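You operate a simulated robot arm through the tools that you are given. There is no shell and no other tool. Be economical: measure what you need, move in short steps, check, and stop when the job is done.

You are at the controls of a simulated robot arm. One attempt, no reset.

JOB
Put the thyme and the basil back in the herb carousel.
Fine: a bay each; finish with the empty bay in the gap.

Only the result counts: the job must be done as asked and must still hold three seconds after the hand-in. Knocking over, shifting, dropping, spilling or breaking anything else fails it.

ROBOT AND FRAMES
A 6-joint arm with a two-finger parallel gripper, fixed in place. Base frame: the origin is at the foot of the arm, x ahead of it, y to its left, z up; the work surface is at about z = 0. Units: cm, degrees, N and s.
With the tool pointing down near the work surface it reaches from about 14 to 58 cm from the base axis. Its first joint turns from -66.0 to 66.0 degrees. Payload 2.1 kg.
The tool frame sits at the grasp point between the pads (the TCP): z along the fingers, y along the line on which they close. The tips reach 3 cm beyond it. Largest opening 9.4 cm; finger width 2.8, thickness 1; the body of the gripper, 5 by 9.6 cm, starts 5.5 cm behind the TCP.
Orientation is that of the tool frame in the base frame, as [roll, pitch, yaw] about the fixed x, y, z axes, in that order (R = Rz(yaw) Ry(pitch) Rx(roll)). With the fingers straight down and closing along the base's y, the tool's x points along the base's -x, its y along +y and its z along -z.

CONTROLS
- The arm moves only by the tool arm_command. Its argument "deltas" is a list of rows, each a list of 3 entries, a list of its own where there are three numbers: the shift along the tool's x, y, z in cm, then the turn, a rotation vector about the tool's x, y, z in degrees, then the finger opening in cm, from 0 to 9.4. In form: [[[x, y, z], [ax, ay, az], claw], ...]. A call has 1 to 20 rows; each row shifts and turns the commanded pose from where the row before left it, along the tool's axes as they then stand. Each row takes 0.2 s and may step no farther than 5 cm and 8.6 degrees from the row before; otherwise, or with a gripper value out of range, the whole call is refused. Where a pose cannot be reached the arm comes as near as it can. A force on the tool above 40 N (or 10 N above the force at the start of the call, whichever is more), or a blocked arm, ends the call early, and 0.2 s more pass. The fingers move at their own pace (about 7.2 cm/s each) and stop on an object; they squeeze with about 41 N. The grip force told is the motor's: it shows also when the fingers shut on nothing. Time passes only in rows, and 0.2 s behind the last, so rows that do not move let the fingers close. It gives the time, the measured TCP pose, the force on the tool (base axes), the opening and the grip force at its end, in the units of the frame above (readings bear some noise), and new pictures: "pictures" is both (left out), scene, wrist or none.
- Cameras (640 x 400 px; columns grow to the right, rows downward): "scene" is fixed at [6.96, -38.37, 49.58]; the picture's right is [0.61, -0.79, 0.00], its down [-0.37, -0.28, -0.89] and it looks along [0.70, 0.54, -0.46] (base axes); focal length 245 px, centre (320, 200). "wrist" rides on the gripper at [-3.7, 0, -5.8] in the tool frame; the picture's right is [0.00, -1.00, 0.00], its down [0.97, 0.00, -0.24] and it looks along [0.24, 0.00, 0.97] (tool axes); focal length 218 px, centre (320, 200). There is no depth. A picture from a camera that has moved, and an enlarged one, comes with that camera's place and axes in the base frame and with its lens.
- enlarge(camera, box): a new picture of the part [left, top, right, bottom] of that camera's present view, enlarged. No time passes.
- hand_in(): hands the job in; it is judged then, once.

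Work in short steps. Places have to be worked out from the pictures, the camera data and where the tool is seen: move nearer, look again, correct. Check each grasp and each placing, and mend what went wrong. You have 120 turns and 150 pictures in all, those below and enlarged ones among them. Open the gripper and draw the arm clear of the work before you hand the job in, unless the task says otherwise; then end with one line.

The tools are called by a JSON object that holds its "api" and its "payload". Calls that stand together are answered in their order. arm_command: Moves the arm, as the interface text tells. Its arguments: {"type":"object","properties":{"deltas":{"type":"array"},"pictures":{"type":"string","enum":["both","scene","wrist","none"]}},"required":["deltas"]} The other tools are called the same way: enlarge (camera, box) takes an enlarged picture of a part of a camera's view; hand_in () hands the job in.

At the start:

```text
t: 0.0
tcp_pos: [36.53, -5.54, 40.24]
orientation: [-179.9, 0.2, 180.0]
force: [-0.6, -0.1, -0.4]
opening: 9.41
gripper_force: 0.1
```

scene: 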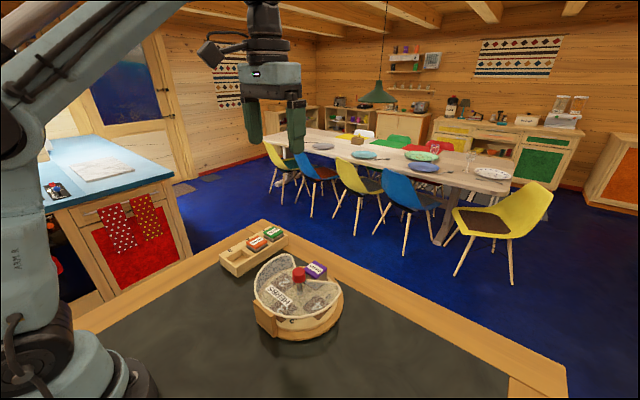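
wrist: 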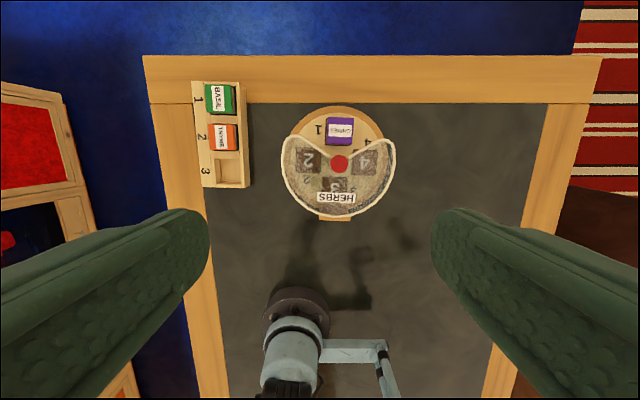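

I'll take a closer look at the carousel and the rack in both views.

{"api": "enlarge", "payload": {"camera": "scene", "box": [210, 210, 360, 350]}}

{"api": "enlarge", "payload": {"camera": "wrist", "box": [180, 60, 410, 230]}}

```text
2.86 times, centred on (285, 280) of scene
camera zoom: at [6.96, -38.37, 49.58], right [0.61, -0.79, 0.0], down [-0.37, -0.28, -0.89], along [0.7, 0.54, -0.46], focal length 701 px, centre (420, -29)
```

zoom: 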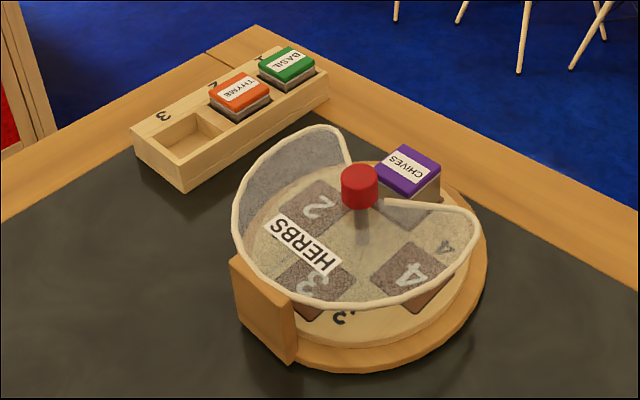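

```text
2.35 times, centred on (295, 145) of wrist
camera zoom: at [40.25, -5.53, 46.19], right [0.0, -1.0, 0.0], down [-0.97, 0.0, 0.24], along [-0.24, 0.0, -0.97], focal length 514 px, centre (379, 329)
```

zoom: 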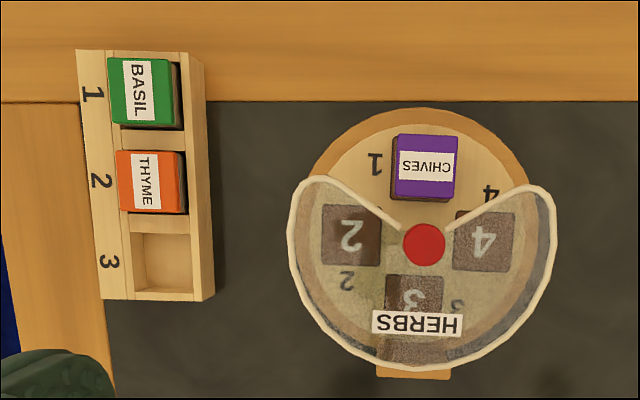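

The knob comes out near (37.1, -8.8, 8), thyme near (41.8, 12) and basil near (48.2, 12). I'll move above the thyme and look from closer.

{"api": "arm_command", "payload": {"deltas": [[[-0.75, 2.5, 3.1], [0, 0, 0], 9.4], [[-0.75, 2.5, 3.1], [0, 0, 0], 9.4], [[-0.75, 2.5, 3.1], [0, 0, 0], 9.4], [[-0.75, 2.5, 3.1], [0, 0, 0], 9.4], [[-0.75, 2.5, 3.1], [0, 0, 0], 9.4], [[-0.75, 2.5, 3.1], [0, 0, 0], 9.4], [[-0.75, 2.5, 3.1], [0, 0, 0], 9.4], [[0, 0, 0], [0, 0, 0], 9.4]]}}

```text
t: 1.8
tcp_pos: [41.87, 12.03, 18.5]
orientation: [-179.9, 0.2, 180.0]
force: [0.5, -0.4, 0.4]
opening: 9.42
gripper_force: 0.0
camera wrist: at [45.49, 12.06, 24.41], right [0.0, -1.0, 0.0], down [-0.97, 0.0, 0.24], along [-0.24, 0.0, -0.97], focal length 218 px, centre (320, 200)
```

scene: 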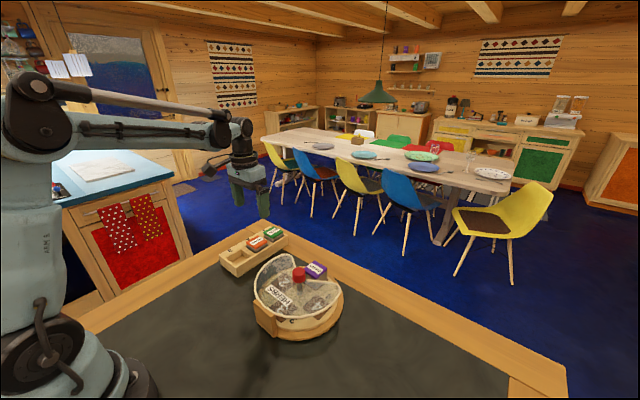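
wrist: 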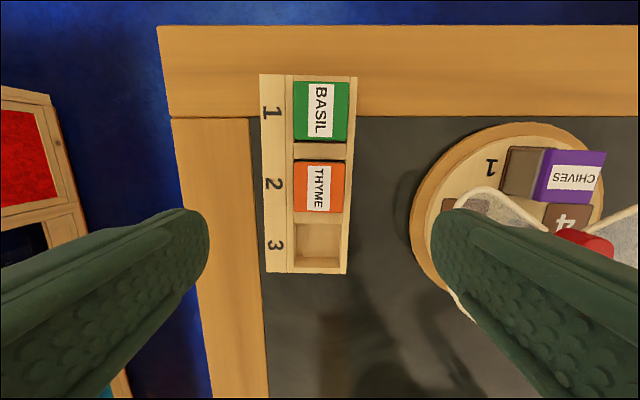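

{"api": "enlarge", "payload": {"camera": "scene", "box": [215, 220, 295, 280]}}

{"api": "enlarge", "payload": {"camera": "wrist", "box": [240, 60, 380, 280]}}

{"api": "enlarge", "payload": {"camera": "scene", "box": [245, 245, 350, 345]}}

```text
6.67 times, centred on (255, 250) of scene
camera zoom: at [6.96, -38.36, 49.58], right [0.61, -0.79, 0.0], down [-0.37, -0.28, -0.89], along [0.7, 0.54, -0.46], focal length 1635 px, centre (753, -133)
```

zoom: 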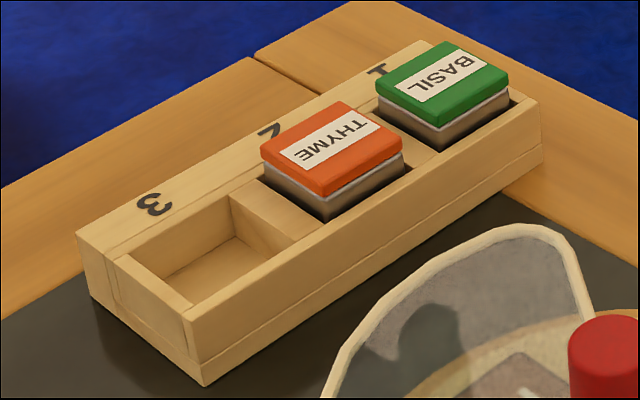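

```text
1.82 times, centred on (310, 170) of wrist
camera zoom: at [45.49, 12.06, 24.41], right [0.0, -1.0, 0.0], down [-0.97, 0.0, 0.24], along [-0.24, 0.0, -0.97], focal length 397 px, centre (338, 254)
```

zoom: 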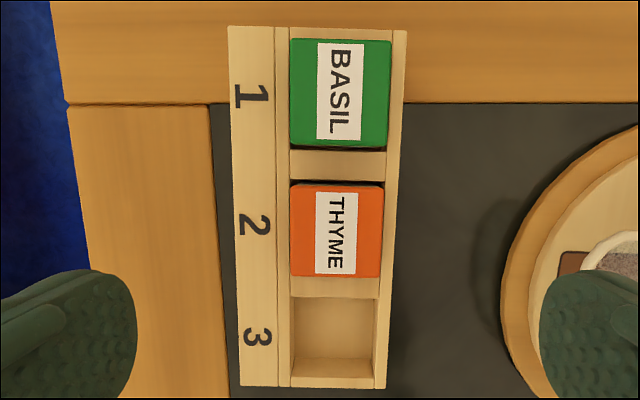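

```text
4.00 times, centred on (298, 295) of scene
camera zoom: at [6.96, -38.36, 49.58], right [0.61, -0.79, 0.0], down [-0.37, -0.28, -0.89], along [0.7, 0.54, -0.46], focal length 981 px, centre (410, -180)
```

zoom: 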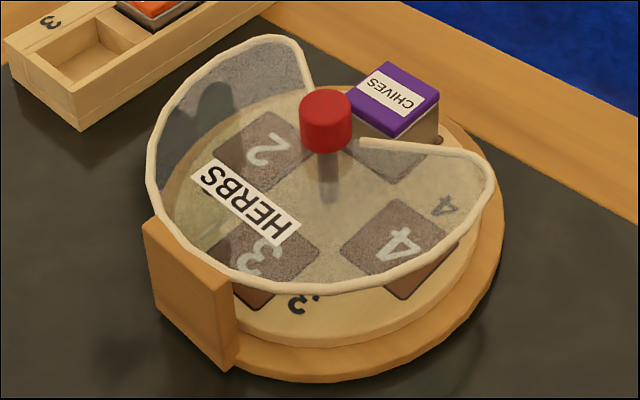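

The blocks stand about 1.5 cm proud of the rack. The chives fill the bay in the gap, so the carousel has to be turned first. I'll move above the knob and look.

{"api": "arm_command", "payload": {"deltas": [[[0.8, -4.2, 0], [0, 0, 0], 9.4], [[1, -4.2, 0], [0, 0, 0], 9.4], [[1, -4.2, 0], [0, 0, 0], 9.4], [[1, -4.1, 0], [0, 0, 0], 9.4], [[1, -4.1, 0], [0, 0, 0], 9.4], [[0, 0, 0], [0, 0, 0], 6]]}}

```text
t: 3.2
tcp_pos: [37.16, -8.95, 18.4]
orientation: [-179.9, 0.3, -179.9]
force: [-0.6, -0.6, 0.5]
opening: 6.01
gripper_force: 0.0
camera wrist: at [40.82, -8.91, 24.42], right [0.0, -1.0, 0.0], down [-0.97, 0.0, 0.24], along [-0.24, 0.0, -0.97], focal length 218 px, centre (320, 200)
```

scene: 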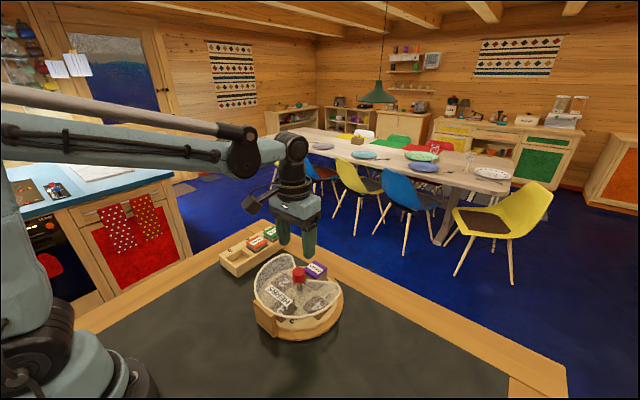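
wrist: 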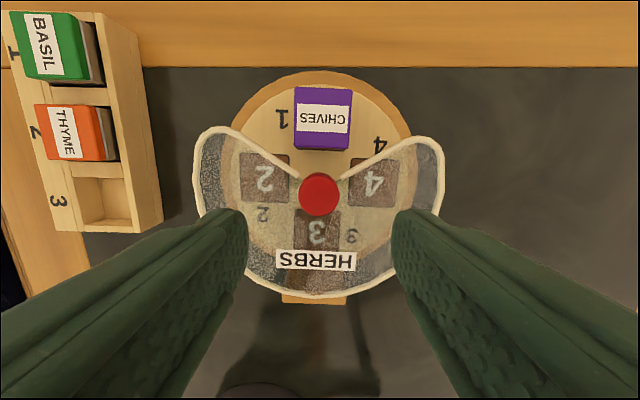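

The knob centre is about (37.4, -8.8), with its top near z 9.3, and the flat hood lies just below it. I'll pre-turn -45°, lower to z≈11.3 and look before gripping.

{"api": "arm_command", "payload": {"deltas": [[[-0.2, 0.15, 0], [0, 0, -7.5], 6], [[0, 0, 0], [0, 0, -7.5], 6], [[0, 0, 0], [0, 0, -7.5], 6], [[0, 0, 0], [0, 0, -7.5], 6], [[0, 0, 0], [0, 0, -7.5], 6], [[0, 0, 2], [0, 0, -7.5], 6], [[0, 0, 2], [0, 0, 0], 6], [[0, 0, 1.5], [0, 0, 0], 6], [[0, 0, 1.5], [0, 0, 0], 6], [[0, 0, 0], [0, 0, 0], 6]]}}

{"api": "enlarge", "payload": {"camera": "scene", "box": [230, 200, 370, 340]}}

```text
t: 5.4
tcp_pos: [37.32, -8.65, 11.6]
orientation: [-179.8, 0.1, -134.9]
force: [-0.2, 0.1, 0.9]
opening: 6.02
gripper_force: 0.0
camera wrist: at [39.88, -6.1, 17.48], right [0.71, -0.71, 0.0], down [-0.69, -0.69, 0.24], along [-0.17, -0.17, -0.97], focal length 218 px, centre (320, 200)
```

scene: 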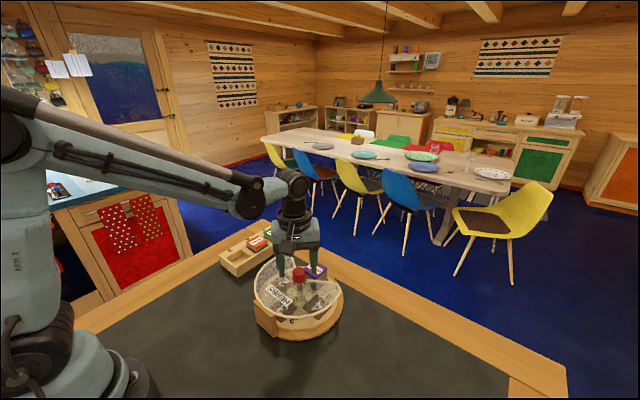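
wrist: 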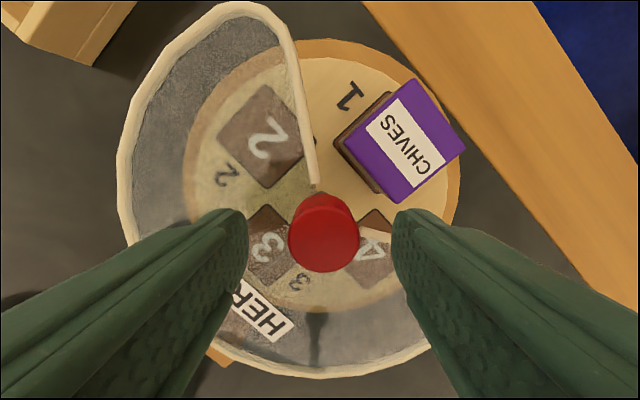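

```text
2.86 times, centred on (300, 270) of scene
camera zoom: at [6.96, -38.37, 49.58], right [0.61, -0.79, 0.0], down [-0.37, -0.28, -0.89], along [0.7, 0.54, -0.46], focal length 701 px, centre (377, 0)
```

zoom: 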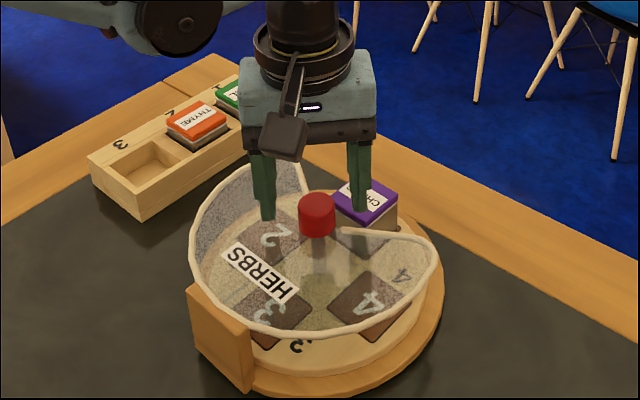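

The tips sit at about the knob's mid-height and are centred within 0.2 cm. I'll go down 0.4 cm and close on it.

{"api": "arm_command", "payload": {"deltas": [[[-0.1, 0, 0.4], [0, 0, 0], 6], [[0, 0, 0], [0, 0, 0], 1.5], [[0, 0, 0], [0, 0, 0], 1.5], [[0, 0, 0], [0, 0, 0], 1.5]], "pictures": "none"}}

```text
t: 6.4
tcp_pos: [37.38, -8.59, 11.11]
orientation: [-179.9, 0.1, -135.0]
force: [5.5, -4.6, 0.1]
opening: 2.86
gripper_force: 40.7
```

The knob is gripped at 2.86 cm. There is a slight side load, so I'll ease toward it and turn a first 15° as a test.

{"api": "arm_command", "payload": {"deltas": [[[0, -0.12, 0], [0, 0, 0], 1.5], [[0, 0, 0], [0, 0, 5], 1.5], [[0, 0, 0], [0, 0, 5], 1.5], [[0, 0, 0], [0, 0, 5], 1.5], [[0, 0, 0], [0, 0, 0], 1.5]]}}

```text
t: 7.6
tcp_pos: [37.31, -8.74, 11.12]
orientation: [-179.9, 0.0, -150.0]
force: [-17.0, 7.5, 28.8]
opening: 2.86
gripper_force: 41.3
camera wrist: at [40.6, -6.86, 17.06], right [0.5, -0.87, 0.0], down [-0.84, -0.48, 0.24], along [-0.21, -0.12, -0.97], focal length 218 px, centre (320, 200)
```

scene: 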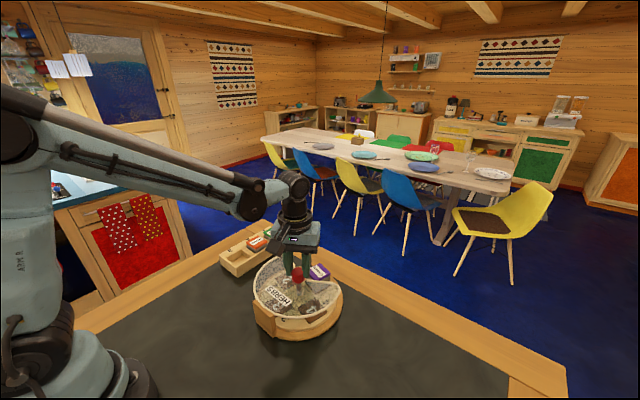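
wrist: 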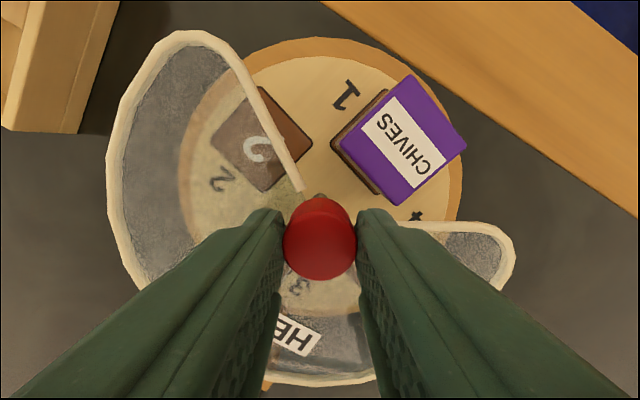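

The rotor turns with the knob, but I read 29 N upward, so a tip may be riding on the hood's rim. I'll enlarge, ease up 0.15 cm and read the force again.

{"api": "enlarge", "payload": {"camera": "scene", "box": [260, 240, 340, 310]}}

{"api": "arm_command", "payload": {"deltas": [[[0, 0, -0.15], [0, 0, 0], 1.5], [[0, 0, 0], [0, 0, 0], 1.5]], "pictures": "none"}}

```text
5.71 times, centred on (300, 275) of scene
camera zoom: at [6.95, -38.36, 49.58], right [0.61, -0.79, 0.0], down [-0.37, -0.28, -0.89], along [0.7, 0.54, -0.46], focal length 1402 px, centre (434, -229)
```

zoom: 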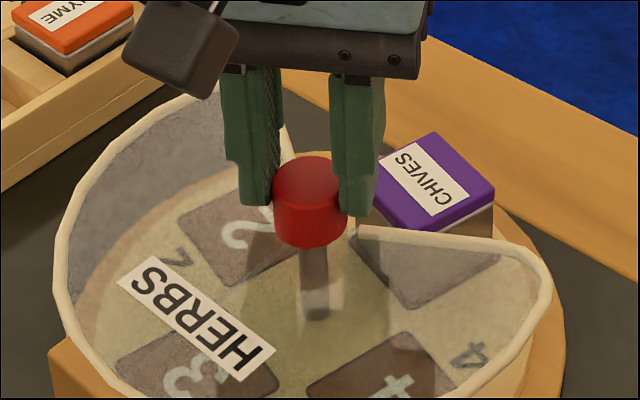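

```text
t: 8.2
tcp_pos: [37.37, -8.75, 11.32]
orientation: [-179.8, 0.2, -149.9]
force: [0.5, 0.2, -0.9]
opening: 2.86
gripper_force: 40.7
```

The right tip was touching the rim end, and the load is gone at z 11.3. I'll loosen, rise 0.2 cm, grip again and carry on turning.

{"api": "arm_command", "payload": {"deltas": [[[0, 0, 0], [0, 0, 0], 3.3], [[0, 0, -0.2], [0, 0, 0], 3.3], [[0, 0, 0], [0, 0, 0], 1.5], [[0, 0, 0], [0, 0, 0], 1.5], [[0, 0, 0], [0, 0, 7.5], 1.5], [[0, 0, 0], [0, 0, 7.5], 1.5], [[0, 0, 0], [0, 0, 7.5], 1.5], [[0, 0, 0], [0, 0, 0], 1.5]]}}

```text
t: 10.0
tcp_pos: [37.25, -8.71, 11.54]
orientation: [-179.9, 0.1, -172.6]
force: [-6.5, 0.5, -0.5]
opening: 2.89
gripper_force: 41.2
camera wrist: at [41.04, -8.3, 17.46], right [0.13, -0.99, 0.0], down [-0.96, -0.12, 0.24], along [-0.24, -0.03, -0.97], focal length 218 px, centre (320, 200)
```

scene: 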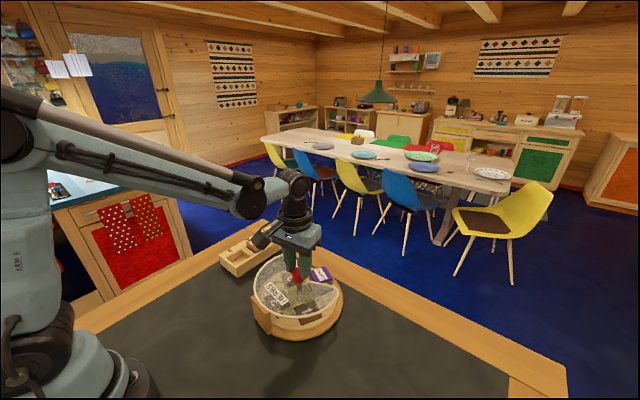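
wrist: 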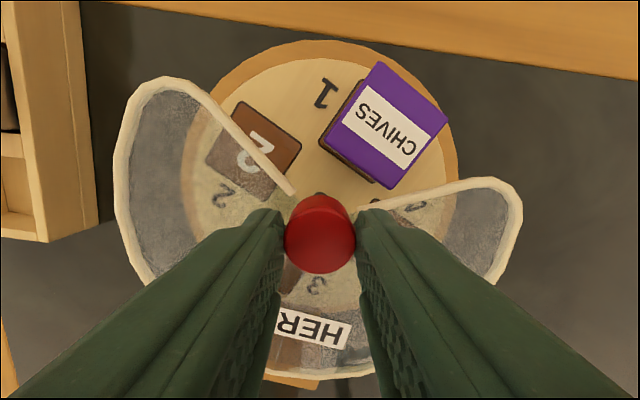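

The turn is smooth with low loads. I'll finish the quarter turn to yaw 135°.

{"api": "arm_command", "payload": {"deltas": [[[0.1, 0, 0], [0, 0, 7.5], 1.5], [[0, 0, 0], [0, 0, 7.5], 1.5], [[0, 0, 0], [0, 0, 7.5], 1.5], [[0, 0, 0], [0, 0, 7.5], 1.5], [[0, 0, 0], [0, 0, 7.5], 1.5], [[0, 0, 0], [0, 0, 7.5], 1.5], [[0, 0, 0], [0, 0, 7.5], 1.5], [[0, 0, 0], [0, 0, 0], 1.5]]}}

```text
t: 11.8
tcp_pos: [37.36, -8.7, 11.51]
orientation: [179.9, 0.2, 134.9]
force: [-2.3, 0.5, 0.6]
opening: 2.89
gripper_force: 41.3
camera wrist: at [39.97, -11.39, 17.46], right [-0.71, -0.71, 0.0], down [-0.69, 0.69, 0.24], along [-0.17, 0.17, -0.97], focal length 218 px, centre (320, 200)
```

scene: 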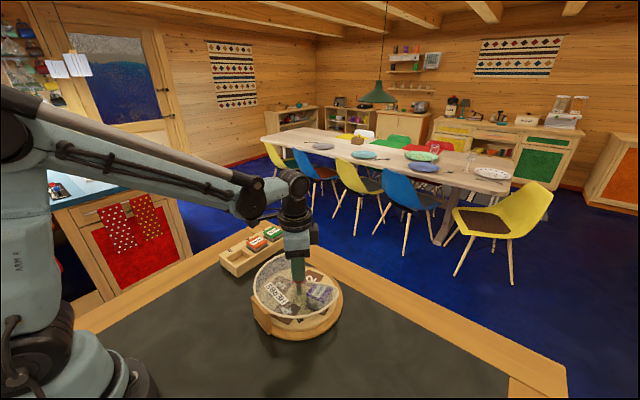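
wrist: 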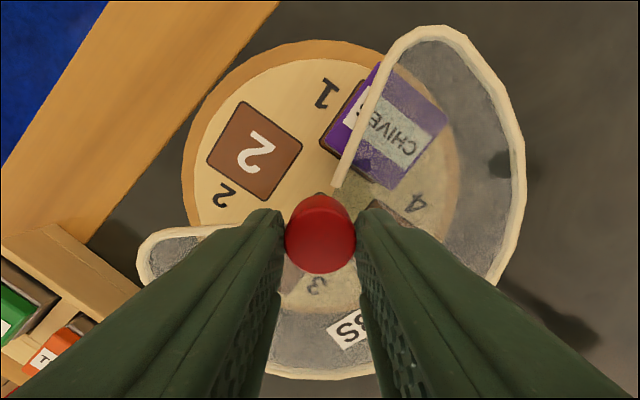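

Bay 2 is now at the gap. I'll release, rise to z≈19.5 and turn back to square to check the alignment.

{"api": "arm_command", "payload": {"deltas": [[[0, 0, 0], [0, 0, 0], 4], [[0, 0, 0], [0, 0, 0], 5], [[0, 0, -2], [0, 0, 0], 5], [[0, 0, -3], [0, 0, -7.5], 6], [[0, 0, -3], [0, 0, -7.5], 6], [[0, 0, 0], [0, 0, -7.5], 6], [[0, 0, 0], [0, 0, -7.5], 6], [[0, 0, 0], [0, 0, -7.5], 6], [[0, 0, 0], [0, 0, -7.5], 6], [[0, 0, 0], [0, 0, 0], 6]], "pictures": "wrist"}}

{"api": "enlarge", "payload": {"camera": "scene", "box": [245, 240, 350, 345]}}

{"api": "enlarge", "payload": {"camera": "wrist", "box": [190, 50, 450, 310]}}

```text
t: 14.0
tcp_pos: [37.31, -8.7, 19.68]
orientation: [-179.8, 0.2, -179.9]
force: [-0.1, 0.4, -0.8]
opening: 6.02
gripper_force: 0.0
camera wrist: at [40.97, -8.72, 25.51], right [0.0, -1.0, 0.0], down [-0.97, 0.0, 0.24], along [-0.24, 0.0, -0.97], focal length 218 px, centre (320, 200)
```

wrist: 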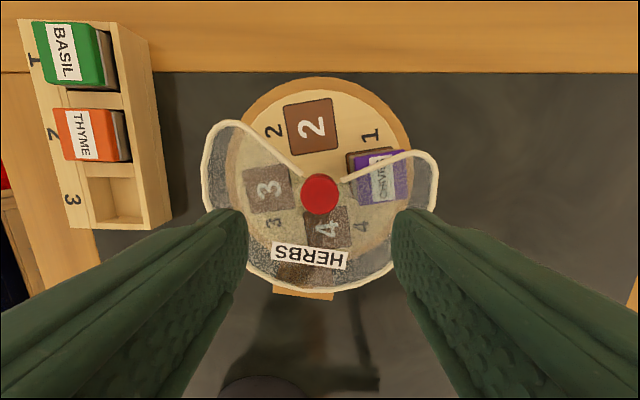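

```text
3.81 times, centred on (298, 292) of scene
camera zoom: at [6.96, -38.37, 49.58], right [0.61, -0.79, 0.0], down [-0.37, -0.28, -0.89], along [0.7, 0.54, -0.46], focal length 934 px, centre (406, -152)
```

zoom: 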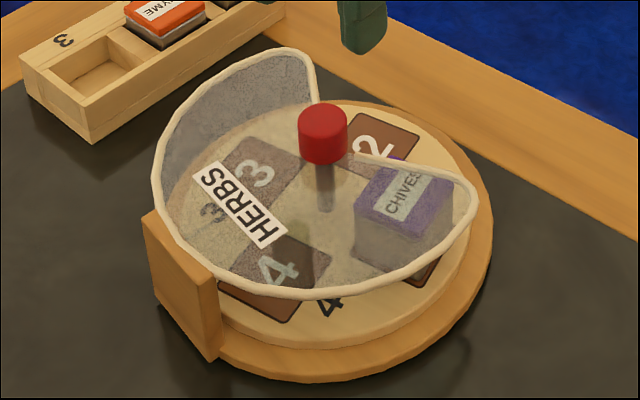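

```text
1.54 times, centred on (320, 180) of wrist
camera zoom: at [40.97, -8.72, 25.51], right [0.0, -1.0, 0.0], down [-0.97, 0.0, 0.24], along [-0.24, 0.0, -0.97], focal length 336 px, centre (320, 231)
```

zoom: 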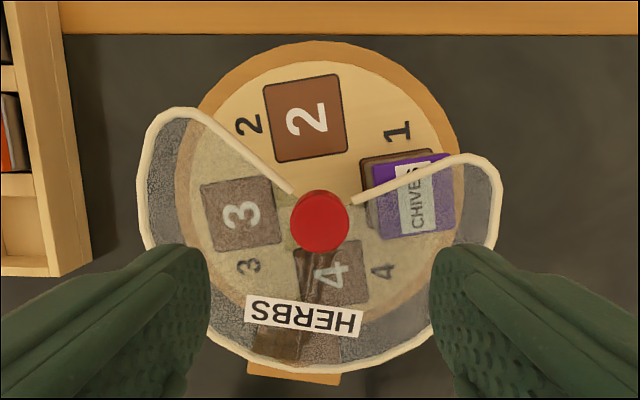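

Two things are off. The base and hood have turned about 9° clockwise (the label and rear tab are tilted), probably because a tip hooked the rim end, and bay 2 is about 19° short of the gap. I want to bring the base back by its tab, so I'll look at that from closer.

{"api": "arm_command", "payload": {"deltas": [[[4, 0.6, 0], [0, 0, 0], 8], [[4, 0.6, 0], [0, 0, 0], 8], [[3.8, 0.6, 1], [0, 0, 0], 8], [[0, 0, 1], [0, 0, 0], 8], [[0, 0, 0], [0, 0, 0], 8]]}}

{"api": "enlarge", "payload": {"camera": "scene", "box": [240, 240, 350, 345]}}

```text
t: 15.2
tcp_pos: [25.51, -6.64, 17.35]
orientation: [-179.9, 0.2, -180.0]
force: [0.4, 0.0, -0.9]
opening: 8.0
gripper_force: 0.0
camera wrist: at [29.19, -6.75, 23.34], right [0.0, -1.0, 0.0], down [-0.97, 0.0, 0.24], along [-0.24, 0.0, -0.97], focal length 218 px, centre (320, 200)
```

scene: 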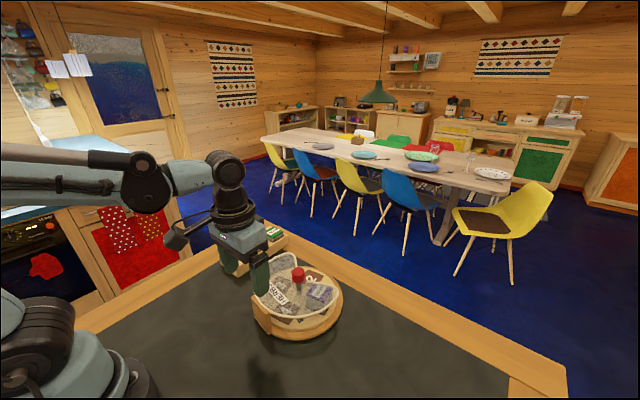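
wrist: 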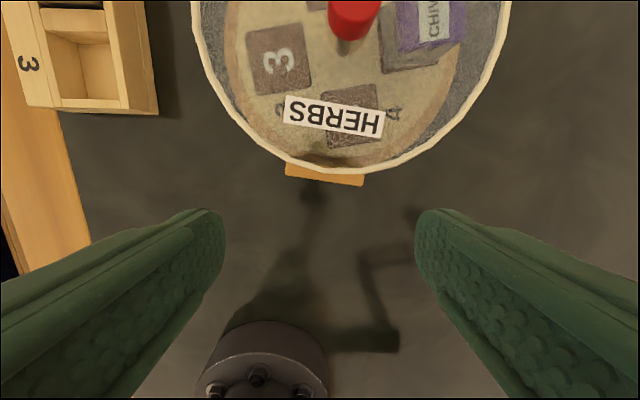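

```text
3.81 times, centred on (295, 292) of scene
camera zoom: at [6.96, -38.37, 49.58], right [0.61, -0.79, 0.0], down [-0.37, -0.28, -0.89], along [0.7, 0.54, -0.46], focal length 934 px, centre (415, -152)
```

zoom: 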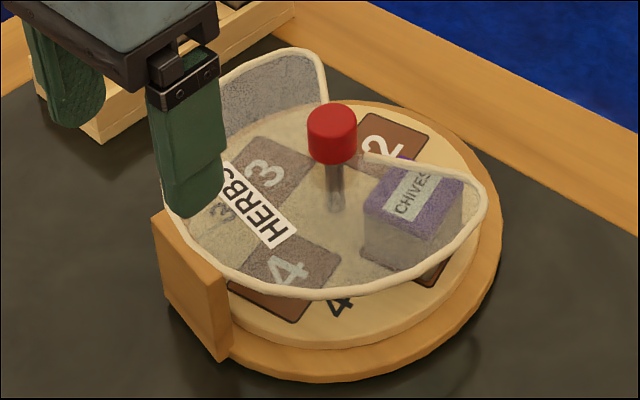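

The tab and label read about 9.5° now and about 2° at the start, so the base needs to go back about 7.7°. I'll square up to the tab and lower with the fingers either side of it, stopping just above for a check.

{"api": "arm_command", "payload": {"deltas": [[[-0.84, -0.31, 0], [0, 0, 4.75], 9.2], [[0, 0, 2.5], [0, 0, 4.75], 9.2], [[0, 0, 2.5], [0, 0, 0], 9.2], [[0, 0, 2.8], [0, 0, 0], 9.2], [[0, 0, 0], [0, 0, 0], 9.2]]}}

{"api": "enlarge", "payload": {"camera": "scene", "box": [220, 240, 350, 345]}}

```text
t: 16.4
tcp_pos: [26.49, -7.22, 9.67]
orientation: [180.0, 0.2, 170.5]
force: [0.1, -0.5, -0.1]
opening: 9.21
gripper_force: 0.1
camera wrist: at [30.08, -7.9, 15.48], right [-0.17, -0.99, 0.0], down [-0.96, 0.16, 0.24], along [-0.23, 0.04, -0.97], focal length 218 px, centre (320, 200)
```

scene: 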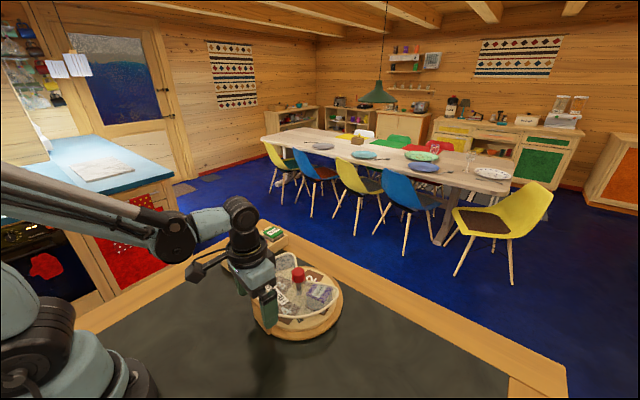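
wrist: 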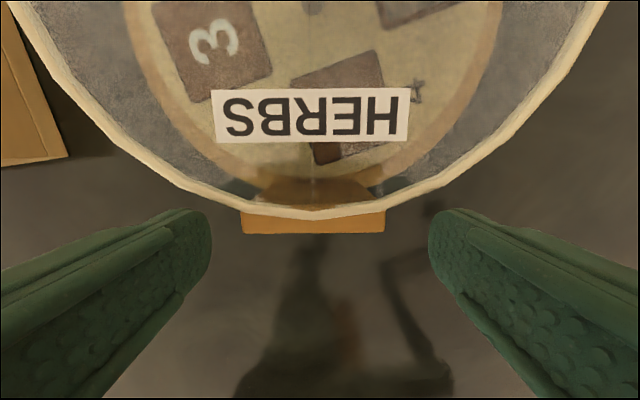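

```text
3.81 times, centred on (285, 292) of scene
camera zoom: at [6.96, -38.37, 49.58], right [0.61, -0.79, 0.0], down [-0.37, -0.28, -0.89], along [0.7, 0.54, -0.46], focal length 934 px, centre (453, -152)
```

zoom: 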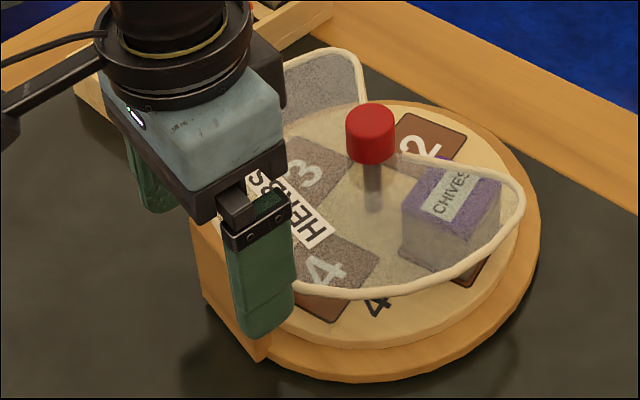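

The tab is square in view, about 6.3 cm wide and 0.25 cm left of centre. I'll shift to match, stay 0.5 cm outward of the hood rim, lower 2.2 cm and close on it.

{"api": "arm_command", "payload": {"deltas": [[[0.5, 0.25, 0], [0, 0, 0], 9.2], [[0, 0, 1.1], [0, 0, 0], 9.2], [[0, 0, 1.1], [0, 0, 0], 9.2], [[0, 0, 0], [0, 0, 0], 7.5], [[0, 0, 0], [0, 0, 0], 6.8], [[0, 0, 0], [0, 0, 0], 5.5], [[0, 0, 0], [0, 0, 0], 5.5]]}}

```text
t: 18.0
tcp_pos: [25.87, -6.83, 7.62]
orientation: [-179.9, 0.3, 170.4]
force: [1.5, -1.5, -0.1]
opening: 5.96
gripper_force: 41.7
camera wrist: at [29.56, -7.52, 13.44], right [-0.17, -0.99, 0.0], down [-0.96, 0.16, 0.24], along [-0.23, 0.04, -0.97], focal length 218 px, centre (320, 200)
```

scene: 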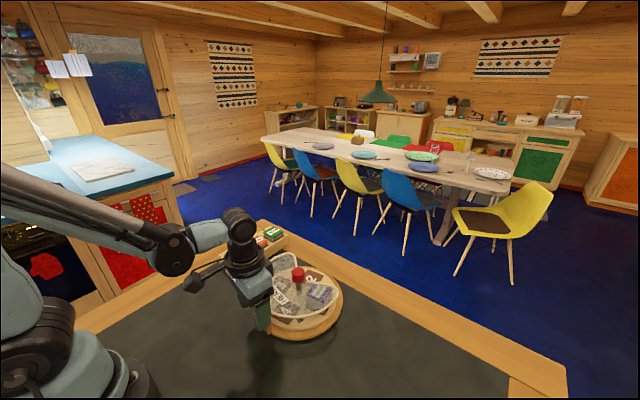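
wrist: 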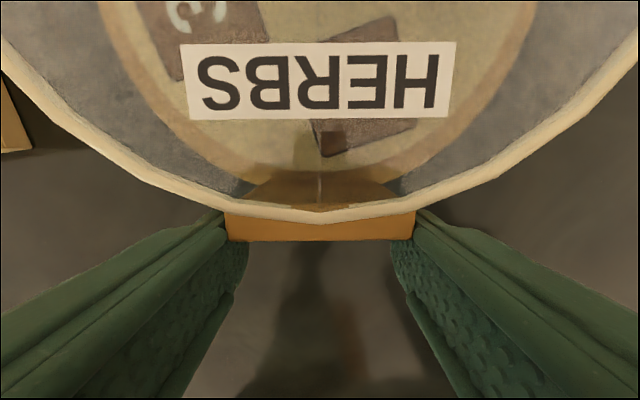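

The tab is held at 5.96 cm with almost no side load. I'll swing it 7.7° counter-clockwise along the arc about the knob axis.

{"api": "arm_command", "payload": {"deltas": [[[-0.007, -0.393, 0], [0, 0, -1.925], 5.5], [[-0.007, -0.393, 0], [0, 0, -1.925], 5.5], [[-0.007, -0.393, 0], [0, 0, -1.925], 5.5], [[-0.007, -0.393, 0], [0, 0, -1.925], 5.5], [[0, 0, 0], [0, 0, 0], 5.5]], "pictures": "none"}}

```text
t: 19.2
tcp_pos: [25.77, -8.38, 7.44]
orientation: [180.0, 0.2, 178.2]
force: [-2.9, 10.9, 21.0]
opening: 5.97
gripper_force: 41.3
```

The base has been swung back. I'll release, rise, and move back over the carousel for a square view.

{"api": "arm_command", "payload": {"deltas": [[[0, 0, 0], [0, 0, 0], 7.5], [[0, 0, 0], [0, 0, 0], 9], [[0.3, 0, -2], [0, 0, 0], 9], [[0, 0, -4.5], [0, 0, 0], 9], [[-4, 0, -3], [0, 0, -1.8], 9], [[-4, 0, -3], [0, 0, 0], 6], [[-3.9, 0.1, 0], [0, 0, 0], 6], [[0, 0, 0], [0, 0, 0], 6]], "pictures": "wrist"}}

{"api": "enlarge", "payload": {"camera": "wrist", "box": [190, 50, 450, 310]}}

```text
t: 21.0
tcp_pos: [37.35, -8.47, 19.85]
orientation: [-179.9, 0.2, -180.0]
force: [0.7, -0.3, 0.8]
opening: 5.98
gripper_force: 0.1
camera wrist: at [41.04, -8.47, 25.81], right [0.0, -1.0, 0.0], down [-0.97, 0.0, 0.24], along [-0.24, 0.0, -0.97], focal length 218 px, centre (320, 200)
```

wrist: 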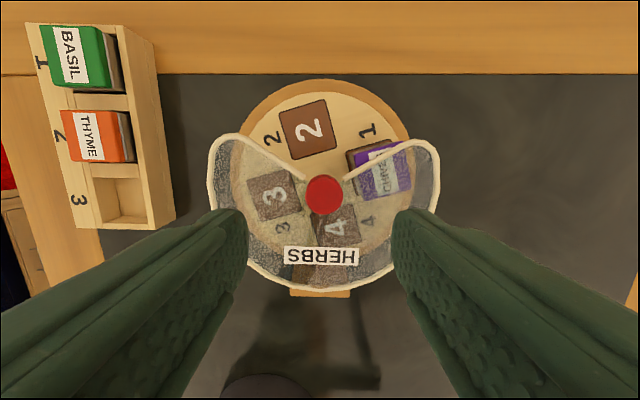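

```text
1.54 times, centred on (320, 180) of wrist
camera zoom: at [41.04, -8.47, 25.81], right [0.0, -1.0, 0.0], down [-0.97, 0.0, 0.24], along [-0.24, 0.0, -0.97], focal length 336 px, centre (320, 231)
```

zoom: 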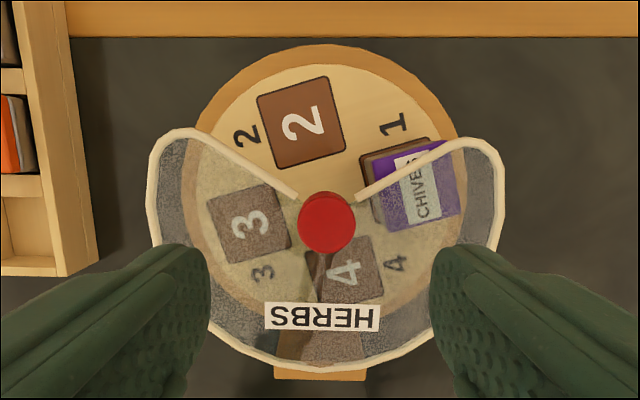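

The hood is square again and bay 2 needs about 15° more. To stay off the rim ends I'll grip with the fingers closing along x, one finger in the gap and one over the hood: turn the tool -98°, then lower to z 13 and look.

{"api": "arm_command", "payload": {"deltas": [[[0, -0.3, 0], [0, 0, -8.2], 6], [[0, 0, 0], [0, 0, -8.2], 6], [[0, 0, 0], [0, 0, -8.2], 6], [[0, 0, 0], [0, 0, -8.2], 6], [[0, 0, 0], [0, 0, -8.2], 6], [[0, 0, 0], [0, 0, -8.2], 6], [[0, 0, 0], [0, 0, -8.2], 6], [[0, 0, 0], [0, 0, -8.2], 6], [[0, 0, 0], [0, 0, -8.2], 6], [[0, 0, 0], [0, 0, -8.2], 6], [[0, 0, 0], [0, 0, -8.2], 6], [[0, 0, 0], [0, 0, -8.2], 6], [[0, 0, 3.5], [0, 0, 0], 6], [[0, 0, 3.3], [0, 0, 0], 6], [[0, 0, 0], [0, 0, 0], 6]]}}

{"api": "enlarge", "payload": {"camera": "scene", "box": [250, 230, 350, 320]}}

```text
t: 24.2
tcp_pos: [37.21, -8.69, 12.99]
orientation: [-179.7, -0.1, -81.4]
force: [0.3, 0.0, -0.4]
opening: 6.01
gripper_force: 0.0
camera wrist: at [36.65, -5.07, 19.0], right [0.99, 0.15, 0.0], down [0.14, -0.96, 0.24], along [0.04, -0.24, -0.97], focal length 218 px, centre (320, 200)
```

scene: 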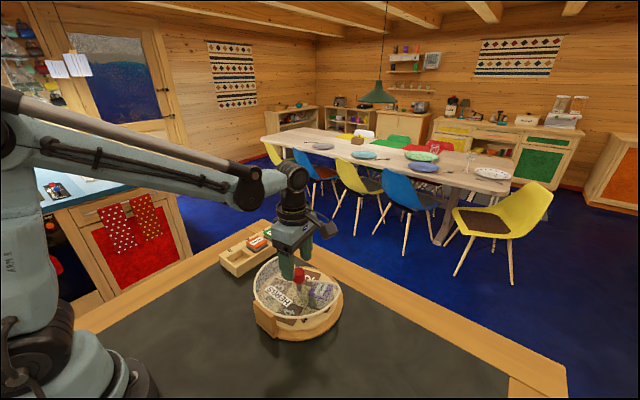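
wrist: 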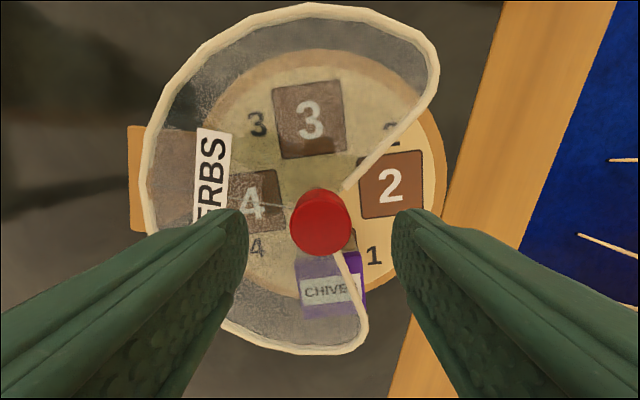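

```text
4.44 times, centred on (300, 275) of scene
camera zoom: at [6.96, -38.37, 49.58], right [0.61, -0.79, 0.0], down [-0.37, -0.28, -0.89], along [0.7, 0.54, -0.46], focal length 1090 px, centre (409, -133)
```

zoom: 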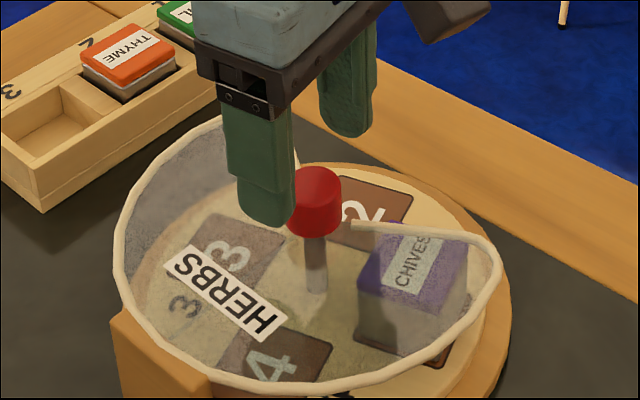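

The grip here is clear of the rim ends. I'll lower 1.6 cm, close, turn 15° and look.

{"api": "arm_command", "payload": {"deltas": [[[0, 0, 1.6], [0, 0, 0], 6], [[0, 0, 0], [0, 0, 0], 1.5], [[0, 0, 0], [0, 0, 0], 1.5], [[0, 0, 0], [0, 0, 0], 1.5], [[0, 0, 0], [0, 0, 5], 1.5], [[0, 0, 0], [0, 0, 5], 1.5], [[0, 0, 0], [0, 0, 5], 1.5], [[0, 0, 0], [0, 0, 0], 1.5]]}}

```text
t: 26.0
tcp_pos: [37.46, -8.91, 11.65]
orientation: [-179.8, 0.0, -96.7]
force: [-2.0, -1.0, 0.0]
opening: 2.89
gripper_force: 40.8
camera wrist: at [37.86, -5.14, 17.56], right [0.99, -0.12, 0.0], down [-0.11, -0.96, 0.24], along [-0.02, -0.24, -0.97], focal length 218 px, centre (320, 200)
```

scene: 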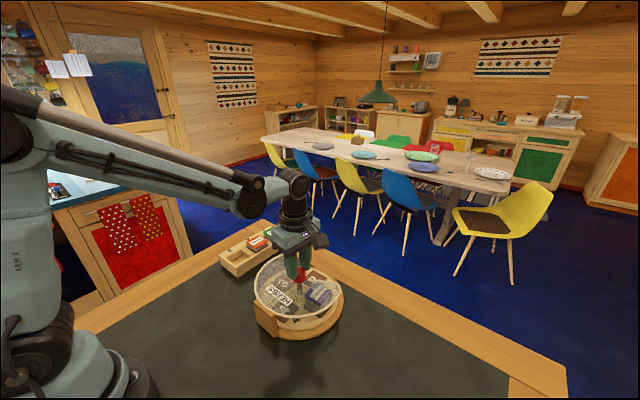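
wrist: 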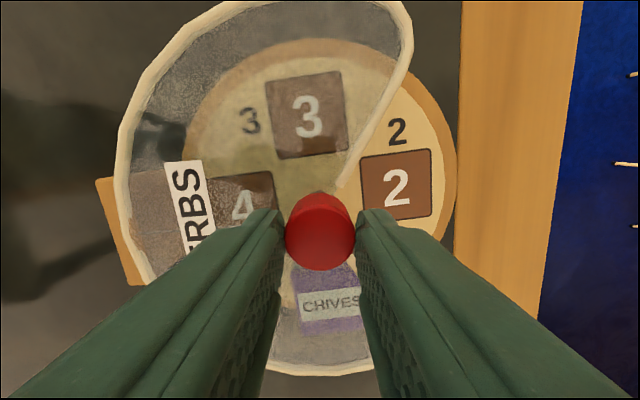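

Bay 2 reads square now. I'll release, rise, turn back and check from above.

{"api": "arm_command", "payload": {"deltas": [[[0, 0, 0], [0, 0, 0], 4], [[0, 0, 0], [0, 0, 0], 5], [[0, 0, -2], [0, 0, 0], 5], [[0, 0, -3], [0, 0, 8.4], 6], [[0, 0, -3], [0, 0, 8.4], 6], [[0, 0, 0], [0, 0, 8.4], 6], [[0, 0, 0], [0, 0, 8.4], 6], [[0, 0, 0], [0, 0, 8.4], 6], [[0, 0, 0], [0, 0, 8.4], 6], [[0, 0, 0], [0, 0, 8.4], 6], [[0, 0, 0], [0, 0, 8.4], 6], [[0, 0, 0], [0, 0, 8.4], 6], [[0, 0, 0], [0, 0, 7.8], 6], [[0, 0, 0], [0, 0, 0], 6]], "pictures": "wrist"}}

{"api": "enlarge", "payload": {"camera": "wrist", "box": [190, 50, 450, 310]}}

```text
t: 29.0
tcp_pos: [37.42, -8.69, 19.83]
orientation: [-180.0, 0.1, 179.9]
force: [0.8, -0.5, -0.2]
opening: 6.02
gripper_force: 0.1
camera wrist: at [41.05, -8.76, 25.56], right [0.0, -1.0, 0.0], down [-0.97, 0.0, 0.24], along [-0.24, 0.0, -0.97], focal length 218 px, centre (320, 200)
```

wrist: 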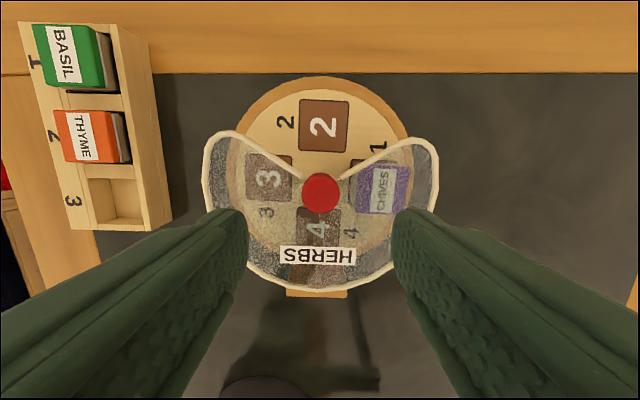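

```text
1.54 times, centred on (320, 180) of wrist
camera zoom: at [41.05, -8.76, 25.56], right [0.0, -1.0, 0.0], down [-0.97, 0.0, 0.24], along [-0.24, 0.0, -0.97], focal length 336 px, centre (320, 231)
```

zoom: 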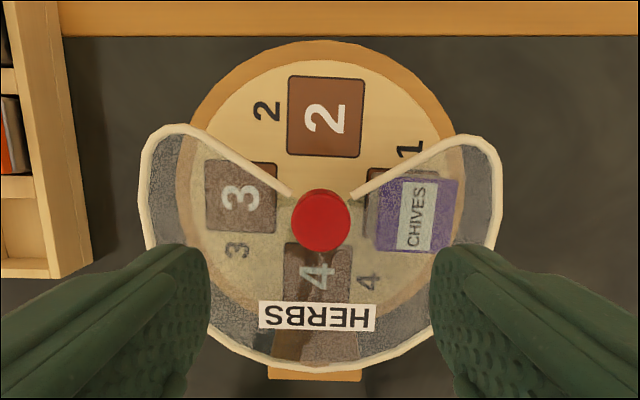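

Bay 2 is centred in the gap, the hood is square and the chives sit undisturbed. Now I'll go above the thyme with the fingers closing along y.

{"api": "arm_command", "payload": {"deltas": [[[-0.92, 4.16, 0], [0, 0, 0], 7], [[-0.92, 4.16, 0], [0, 0, 0], 8], [[-0.92, 4.16, 0], [0, 0, 0], 8], [[-0.92, 4.16, 0], [0, 0, 0], 8], [[-0.92, 4.16, 0], [0, 0, 0], 8], [[0, 0, 3.9], [0, 0, 0], 8], [[0, 0, 3.9], [0, 0, 0], 8], [[0, 0, 0], [0, 0, 0], 8]]}}

{"api": "enlarge", "payload": {"camera": "scene", "box": [205, 190, 315, 290]}}

```text
t: 30.8
tcp_pos: [41.9, 11.95, 11.79]
orientation: [-179.9, 0.3, -180.0]
force: [-0.2, -0.6, -0.1]
opening: 8.0
gripper_force: 0.0
camera wrist: at [45.5, 11.92, 17.62], right [0.0, -1.0, 0.0], down [-0.97, 0.0, 0.24], along [-0.24, 0.0, -0.97], focal length 218 px, centre (320, 200)
```

scene: 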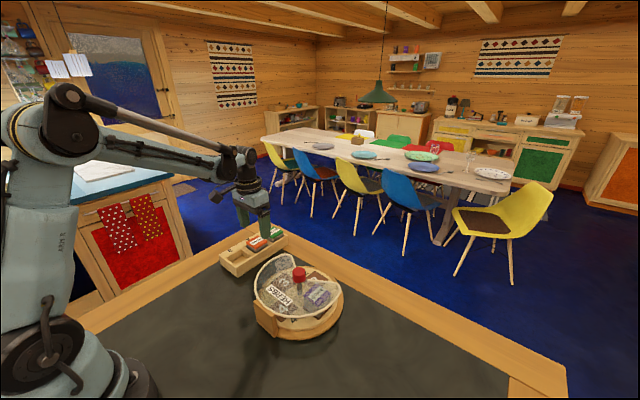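
wrist: 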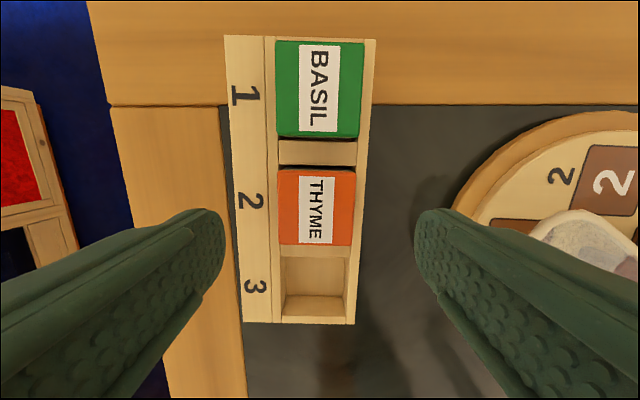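

```text
4.00 times, centred on (260, 240) of scene
camera zoom: at [6.96, -38.37, 49.58], right [0.61, -0.79, 0.0], down [-0.37, -0.28, -0.89], along [0.7, 0.54, -0.46], focal length 981 px, centre (560, 40)
```

zoom: 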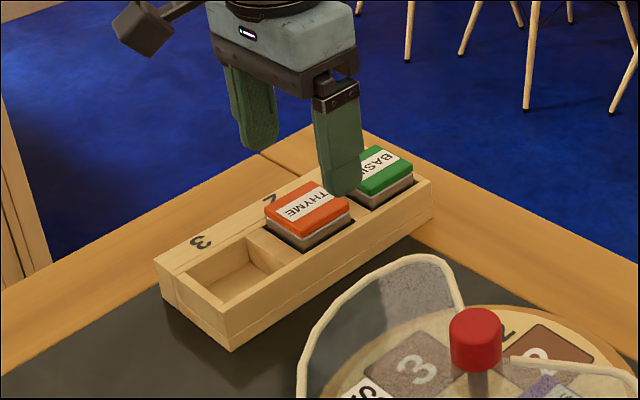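

The thyme is centred at (41.9, 12.15), 4.5 cm wide. I'll shift 0.2 cm in y and lower to z 7.3.

{"api": "arm_command", "payload": {"deltas": [[[0, 0.2, 2], [0, 0, 0], 8], [[0, 0, 1.5], [0, 0, 0], 8], [[0, 0, 1], [0, 0, 0], 7], [[0, 0, 0], [0, 0, 0], 6.5]], "pictures": "wrist"}}

{"api": "enlarge", "payload": {"camera": "scene", "box": [220, 210, 300, 280]}}

```text
t: 31.8
tcp_pos: [41.99, 12.3, 7.32]
orientation: [-179.9, 0.2, 180.0]
force: [-0.5, 0.2, 0.5]
opening: 6.51
gripper_force: 0.0
camera wrist: at [45.71, 12.25, 13.19], right [0.0, -1.0, 0.0], down [-0.97, 0.0, 0.24], along [-0.24, 0.0, -0.97], focal length 218 px, centre (320, 200)
```

wrist: 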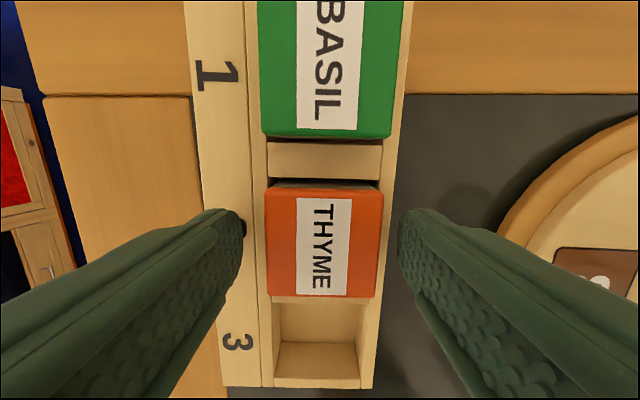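

```text
5.71 times, centred on (260, 245) of scene
camera zoom: at [6.96, -38.37, 49.58], right [0.61, -0.79, 0.0], down [-0.37, -0.28, -0.89], along [0.7, 0.54, -0.46], focal length 1402 px, centre (663, -57)
```

zoom: 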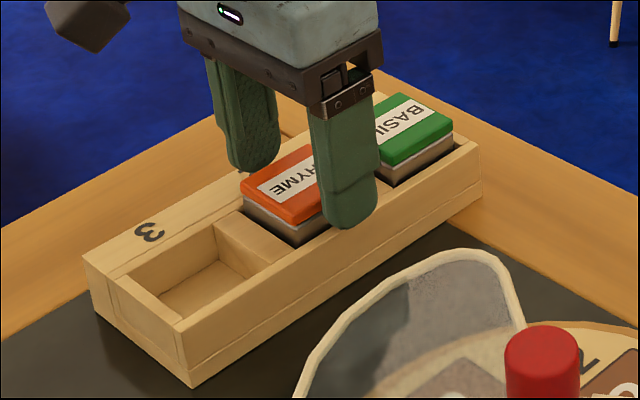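

Centred. I'll lower 0.4 cm more and close on the thyme.

{"api": "arm_command", "payload": {"deltas": [[[0, 0, 0.2], [0, 0, 0], 6.5], [[0, 0, 0.2], [0, 0, 0], 6.5], [[0, 0, 0], [0, 0, 0], 5], [[0, 0, 0], [0, 0, 0], 3.5], [[0, 0, 0], [0, 0, 0], 3.5]], "pictures": "none"}}

```text
t: 33.0
tcp_pos: [42.16, 12.31, 6.99]
orientation: [-179.9, 0.2, 179.9]
force: [-1.2, 0.3, 0.1]
opening: 4.41
gripper_force: 40.9
```

The thyme is held at 4.41 cm with no side load. I'll lift slowly and look.

{"api": "arm_command", "payload": {"deltas": [[[0, 0, -1], [0, 0, 0], 3.5], [[0, 0, -1.5], [0, 0, 0], 3.5], [[0, 0, -2], [0, 0, 0], 3.5], [[0, 0, -3], [0, 0, 0], 3.5], [[0, 0, -3], [0, 0, 0], 3.5], [[0, 0, 0], [0, 0, 0], 3.5]]}}

{"api": "enlarge", "payload": {"camera": "scene", "box": [205, 170, 315, 290]}}

```text
t: 34.4
tcp_pos: [41.87, 12.2, 17.51]
orientation: [-179.8, 0.1, 180.0]
force: [0.0, -0.8, -0.2]
opening: 4.37
gripper_force: 41.2
camera wrist: at [45.62, 12.13, 23.42], right [0.0, -1.0, 0.0], down [-0.97, 0.0, 0.24], along [-0.24, 0.0, -0.97], focal length 218 px, centre (320, 200)
```

scene: 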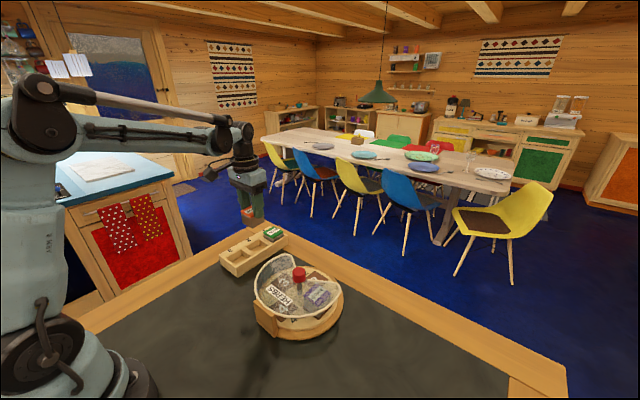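
wrist: 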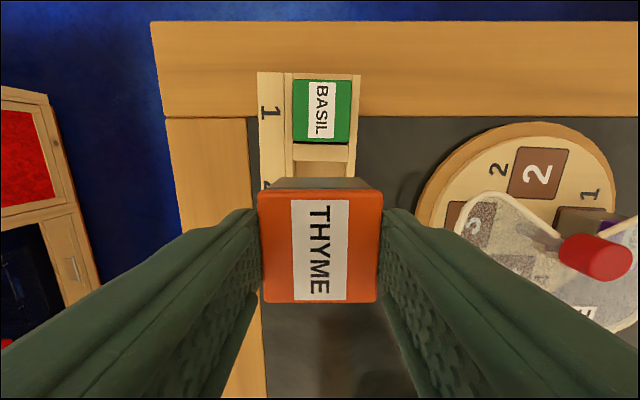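

```text
3.33 times, centred on (260, 230) of scene
camera zoom: at [6.96, -38.37, 49.58], right [0.61, -0.79, 0.0], down [-0.37, -0.28, -0.89], along [0.7, 0.54, -0.46], focal length 818 px, centre (520, 100)
```

zoom: 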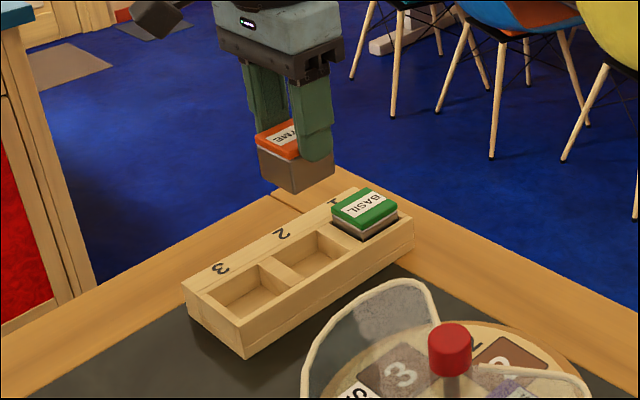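

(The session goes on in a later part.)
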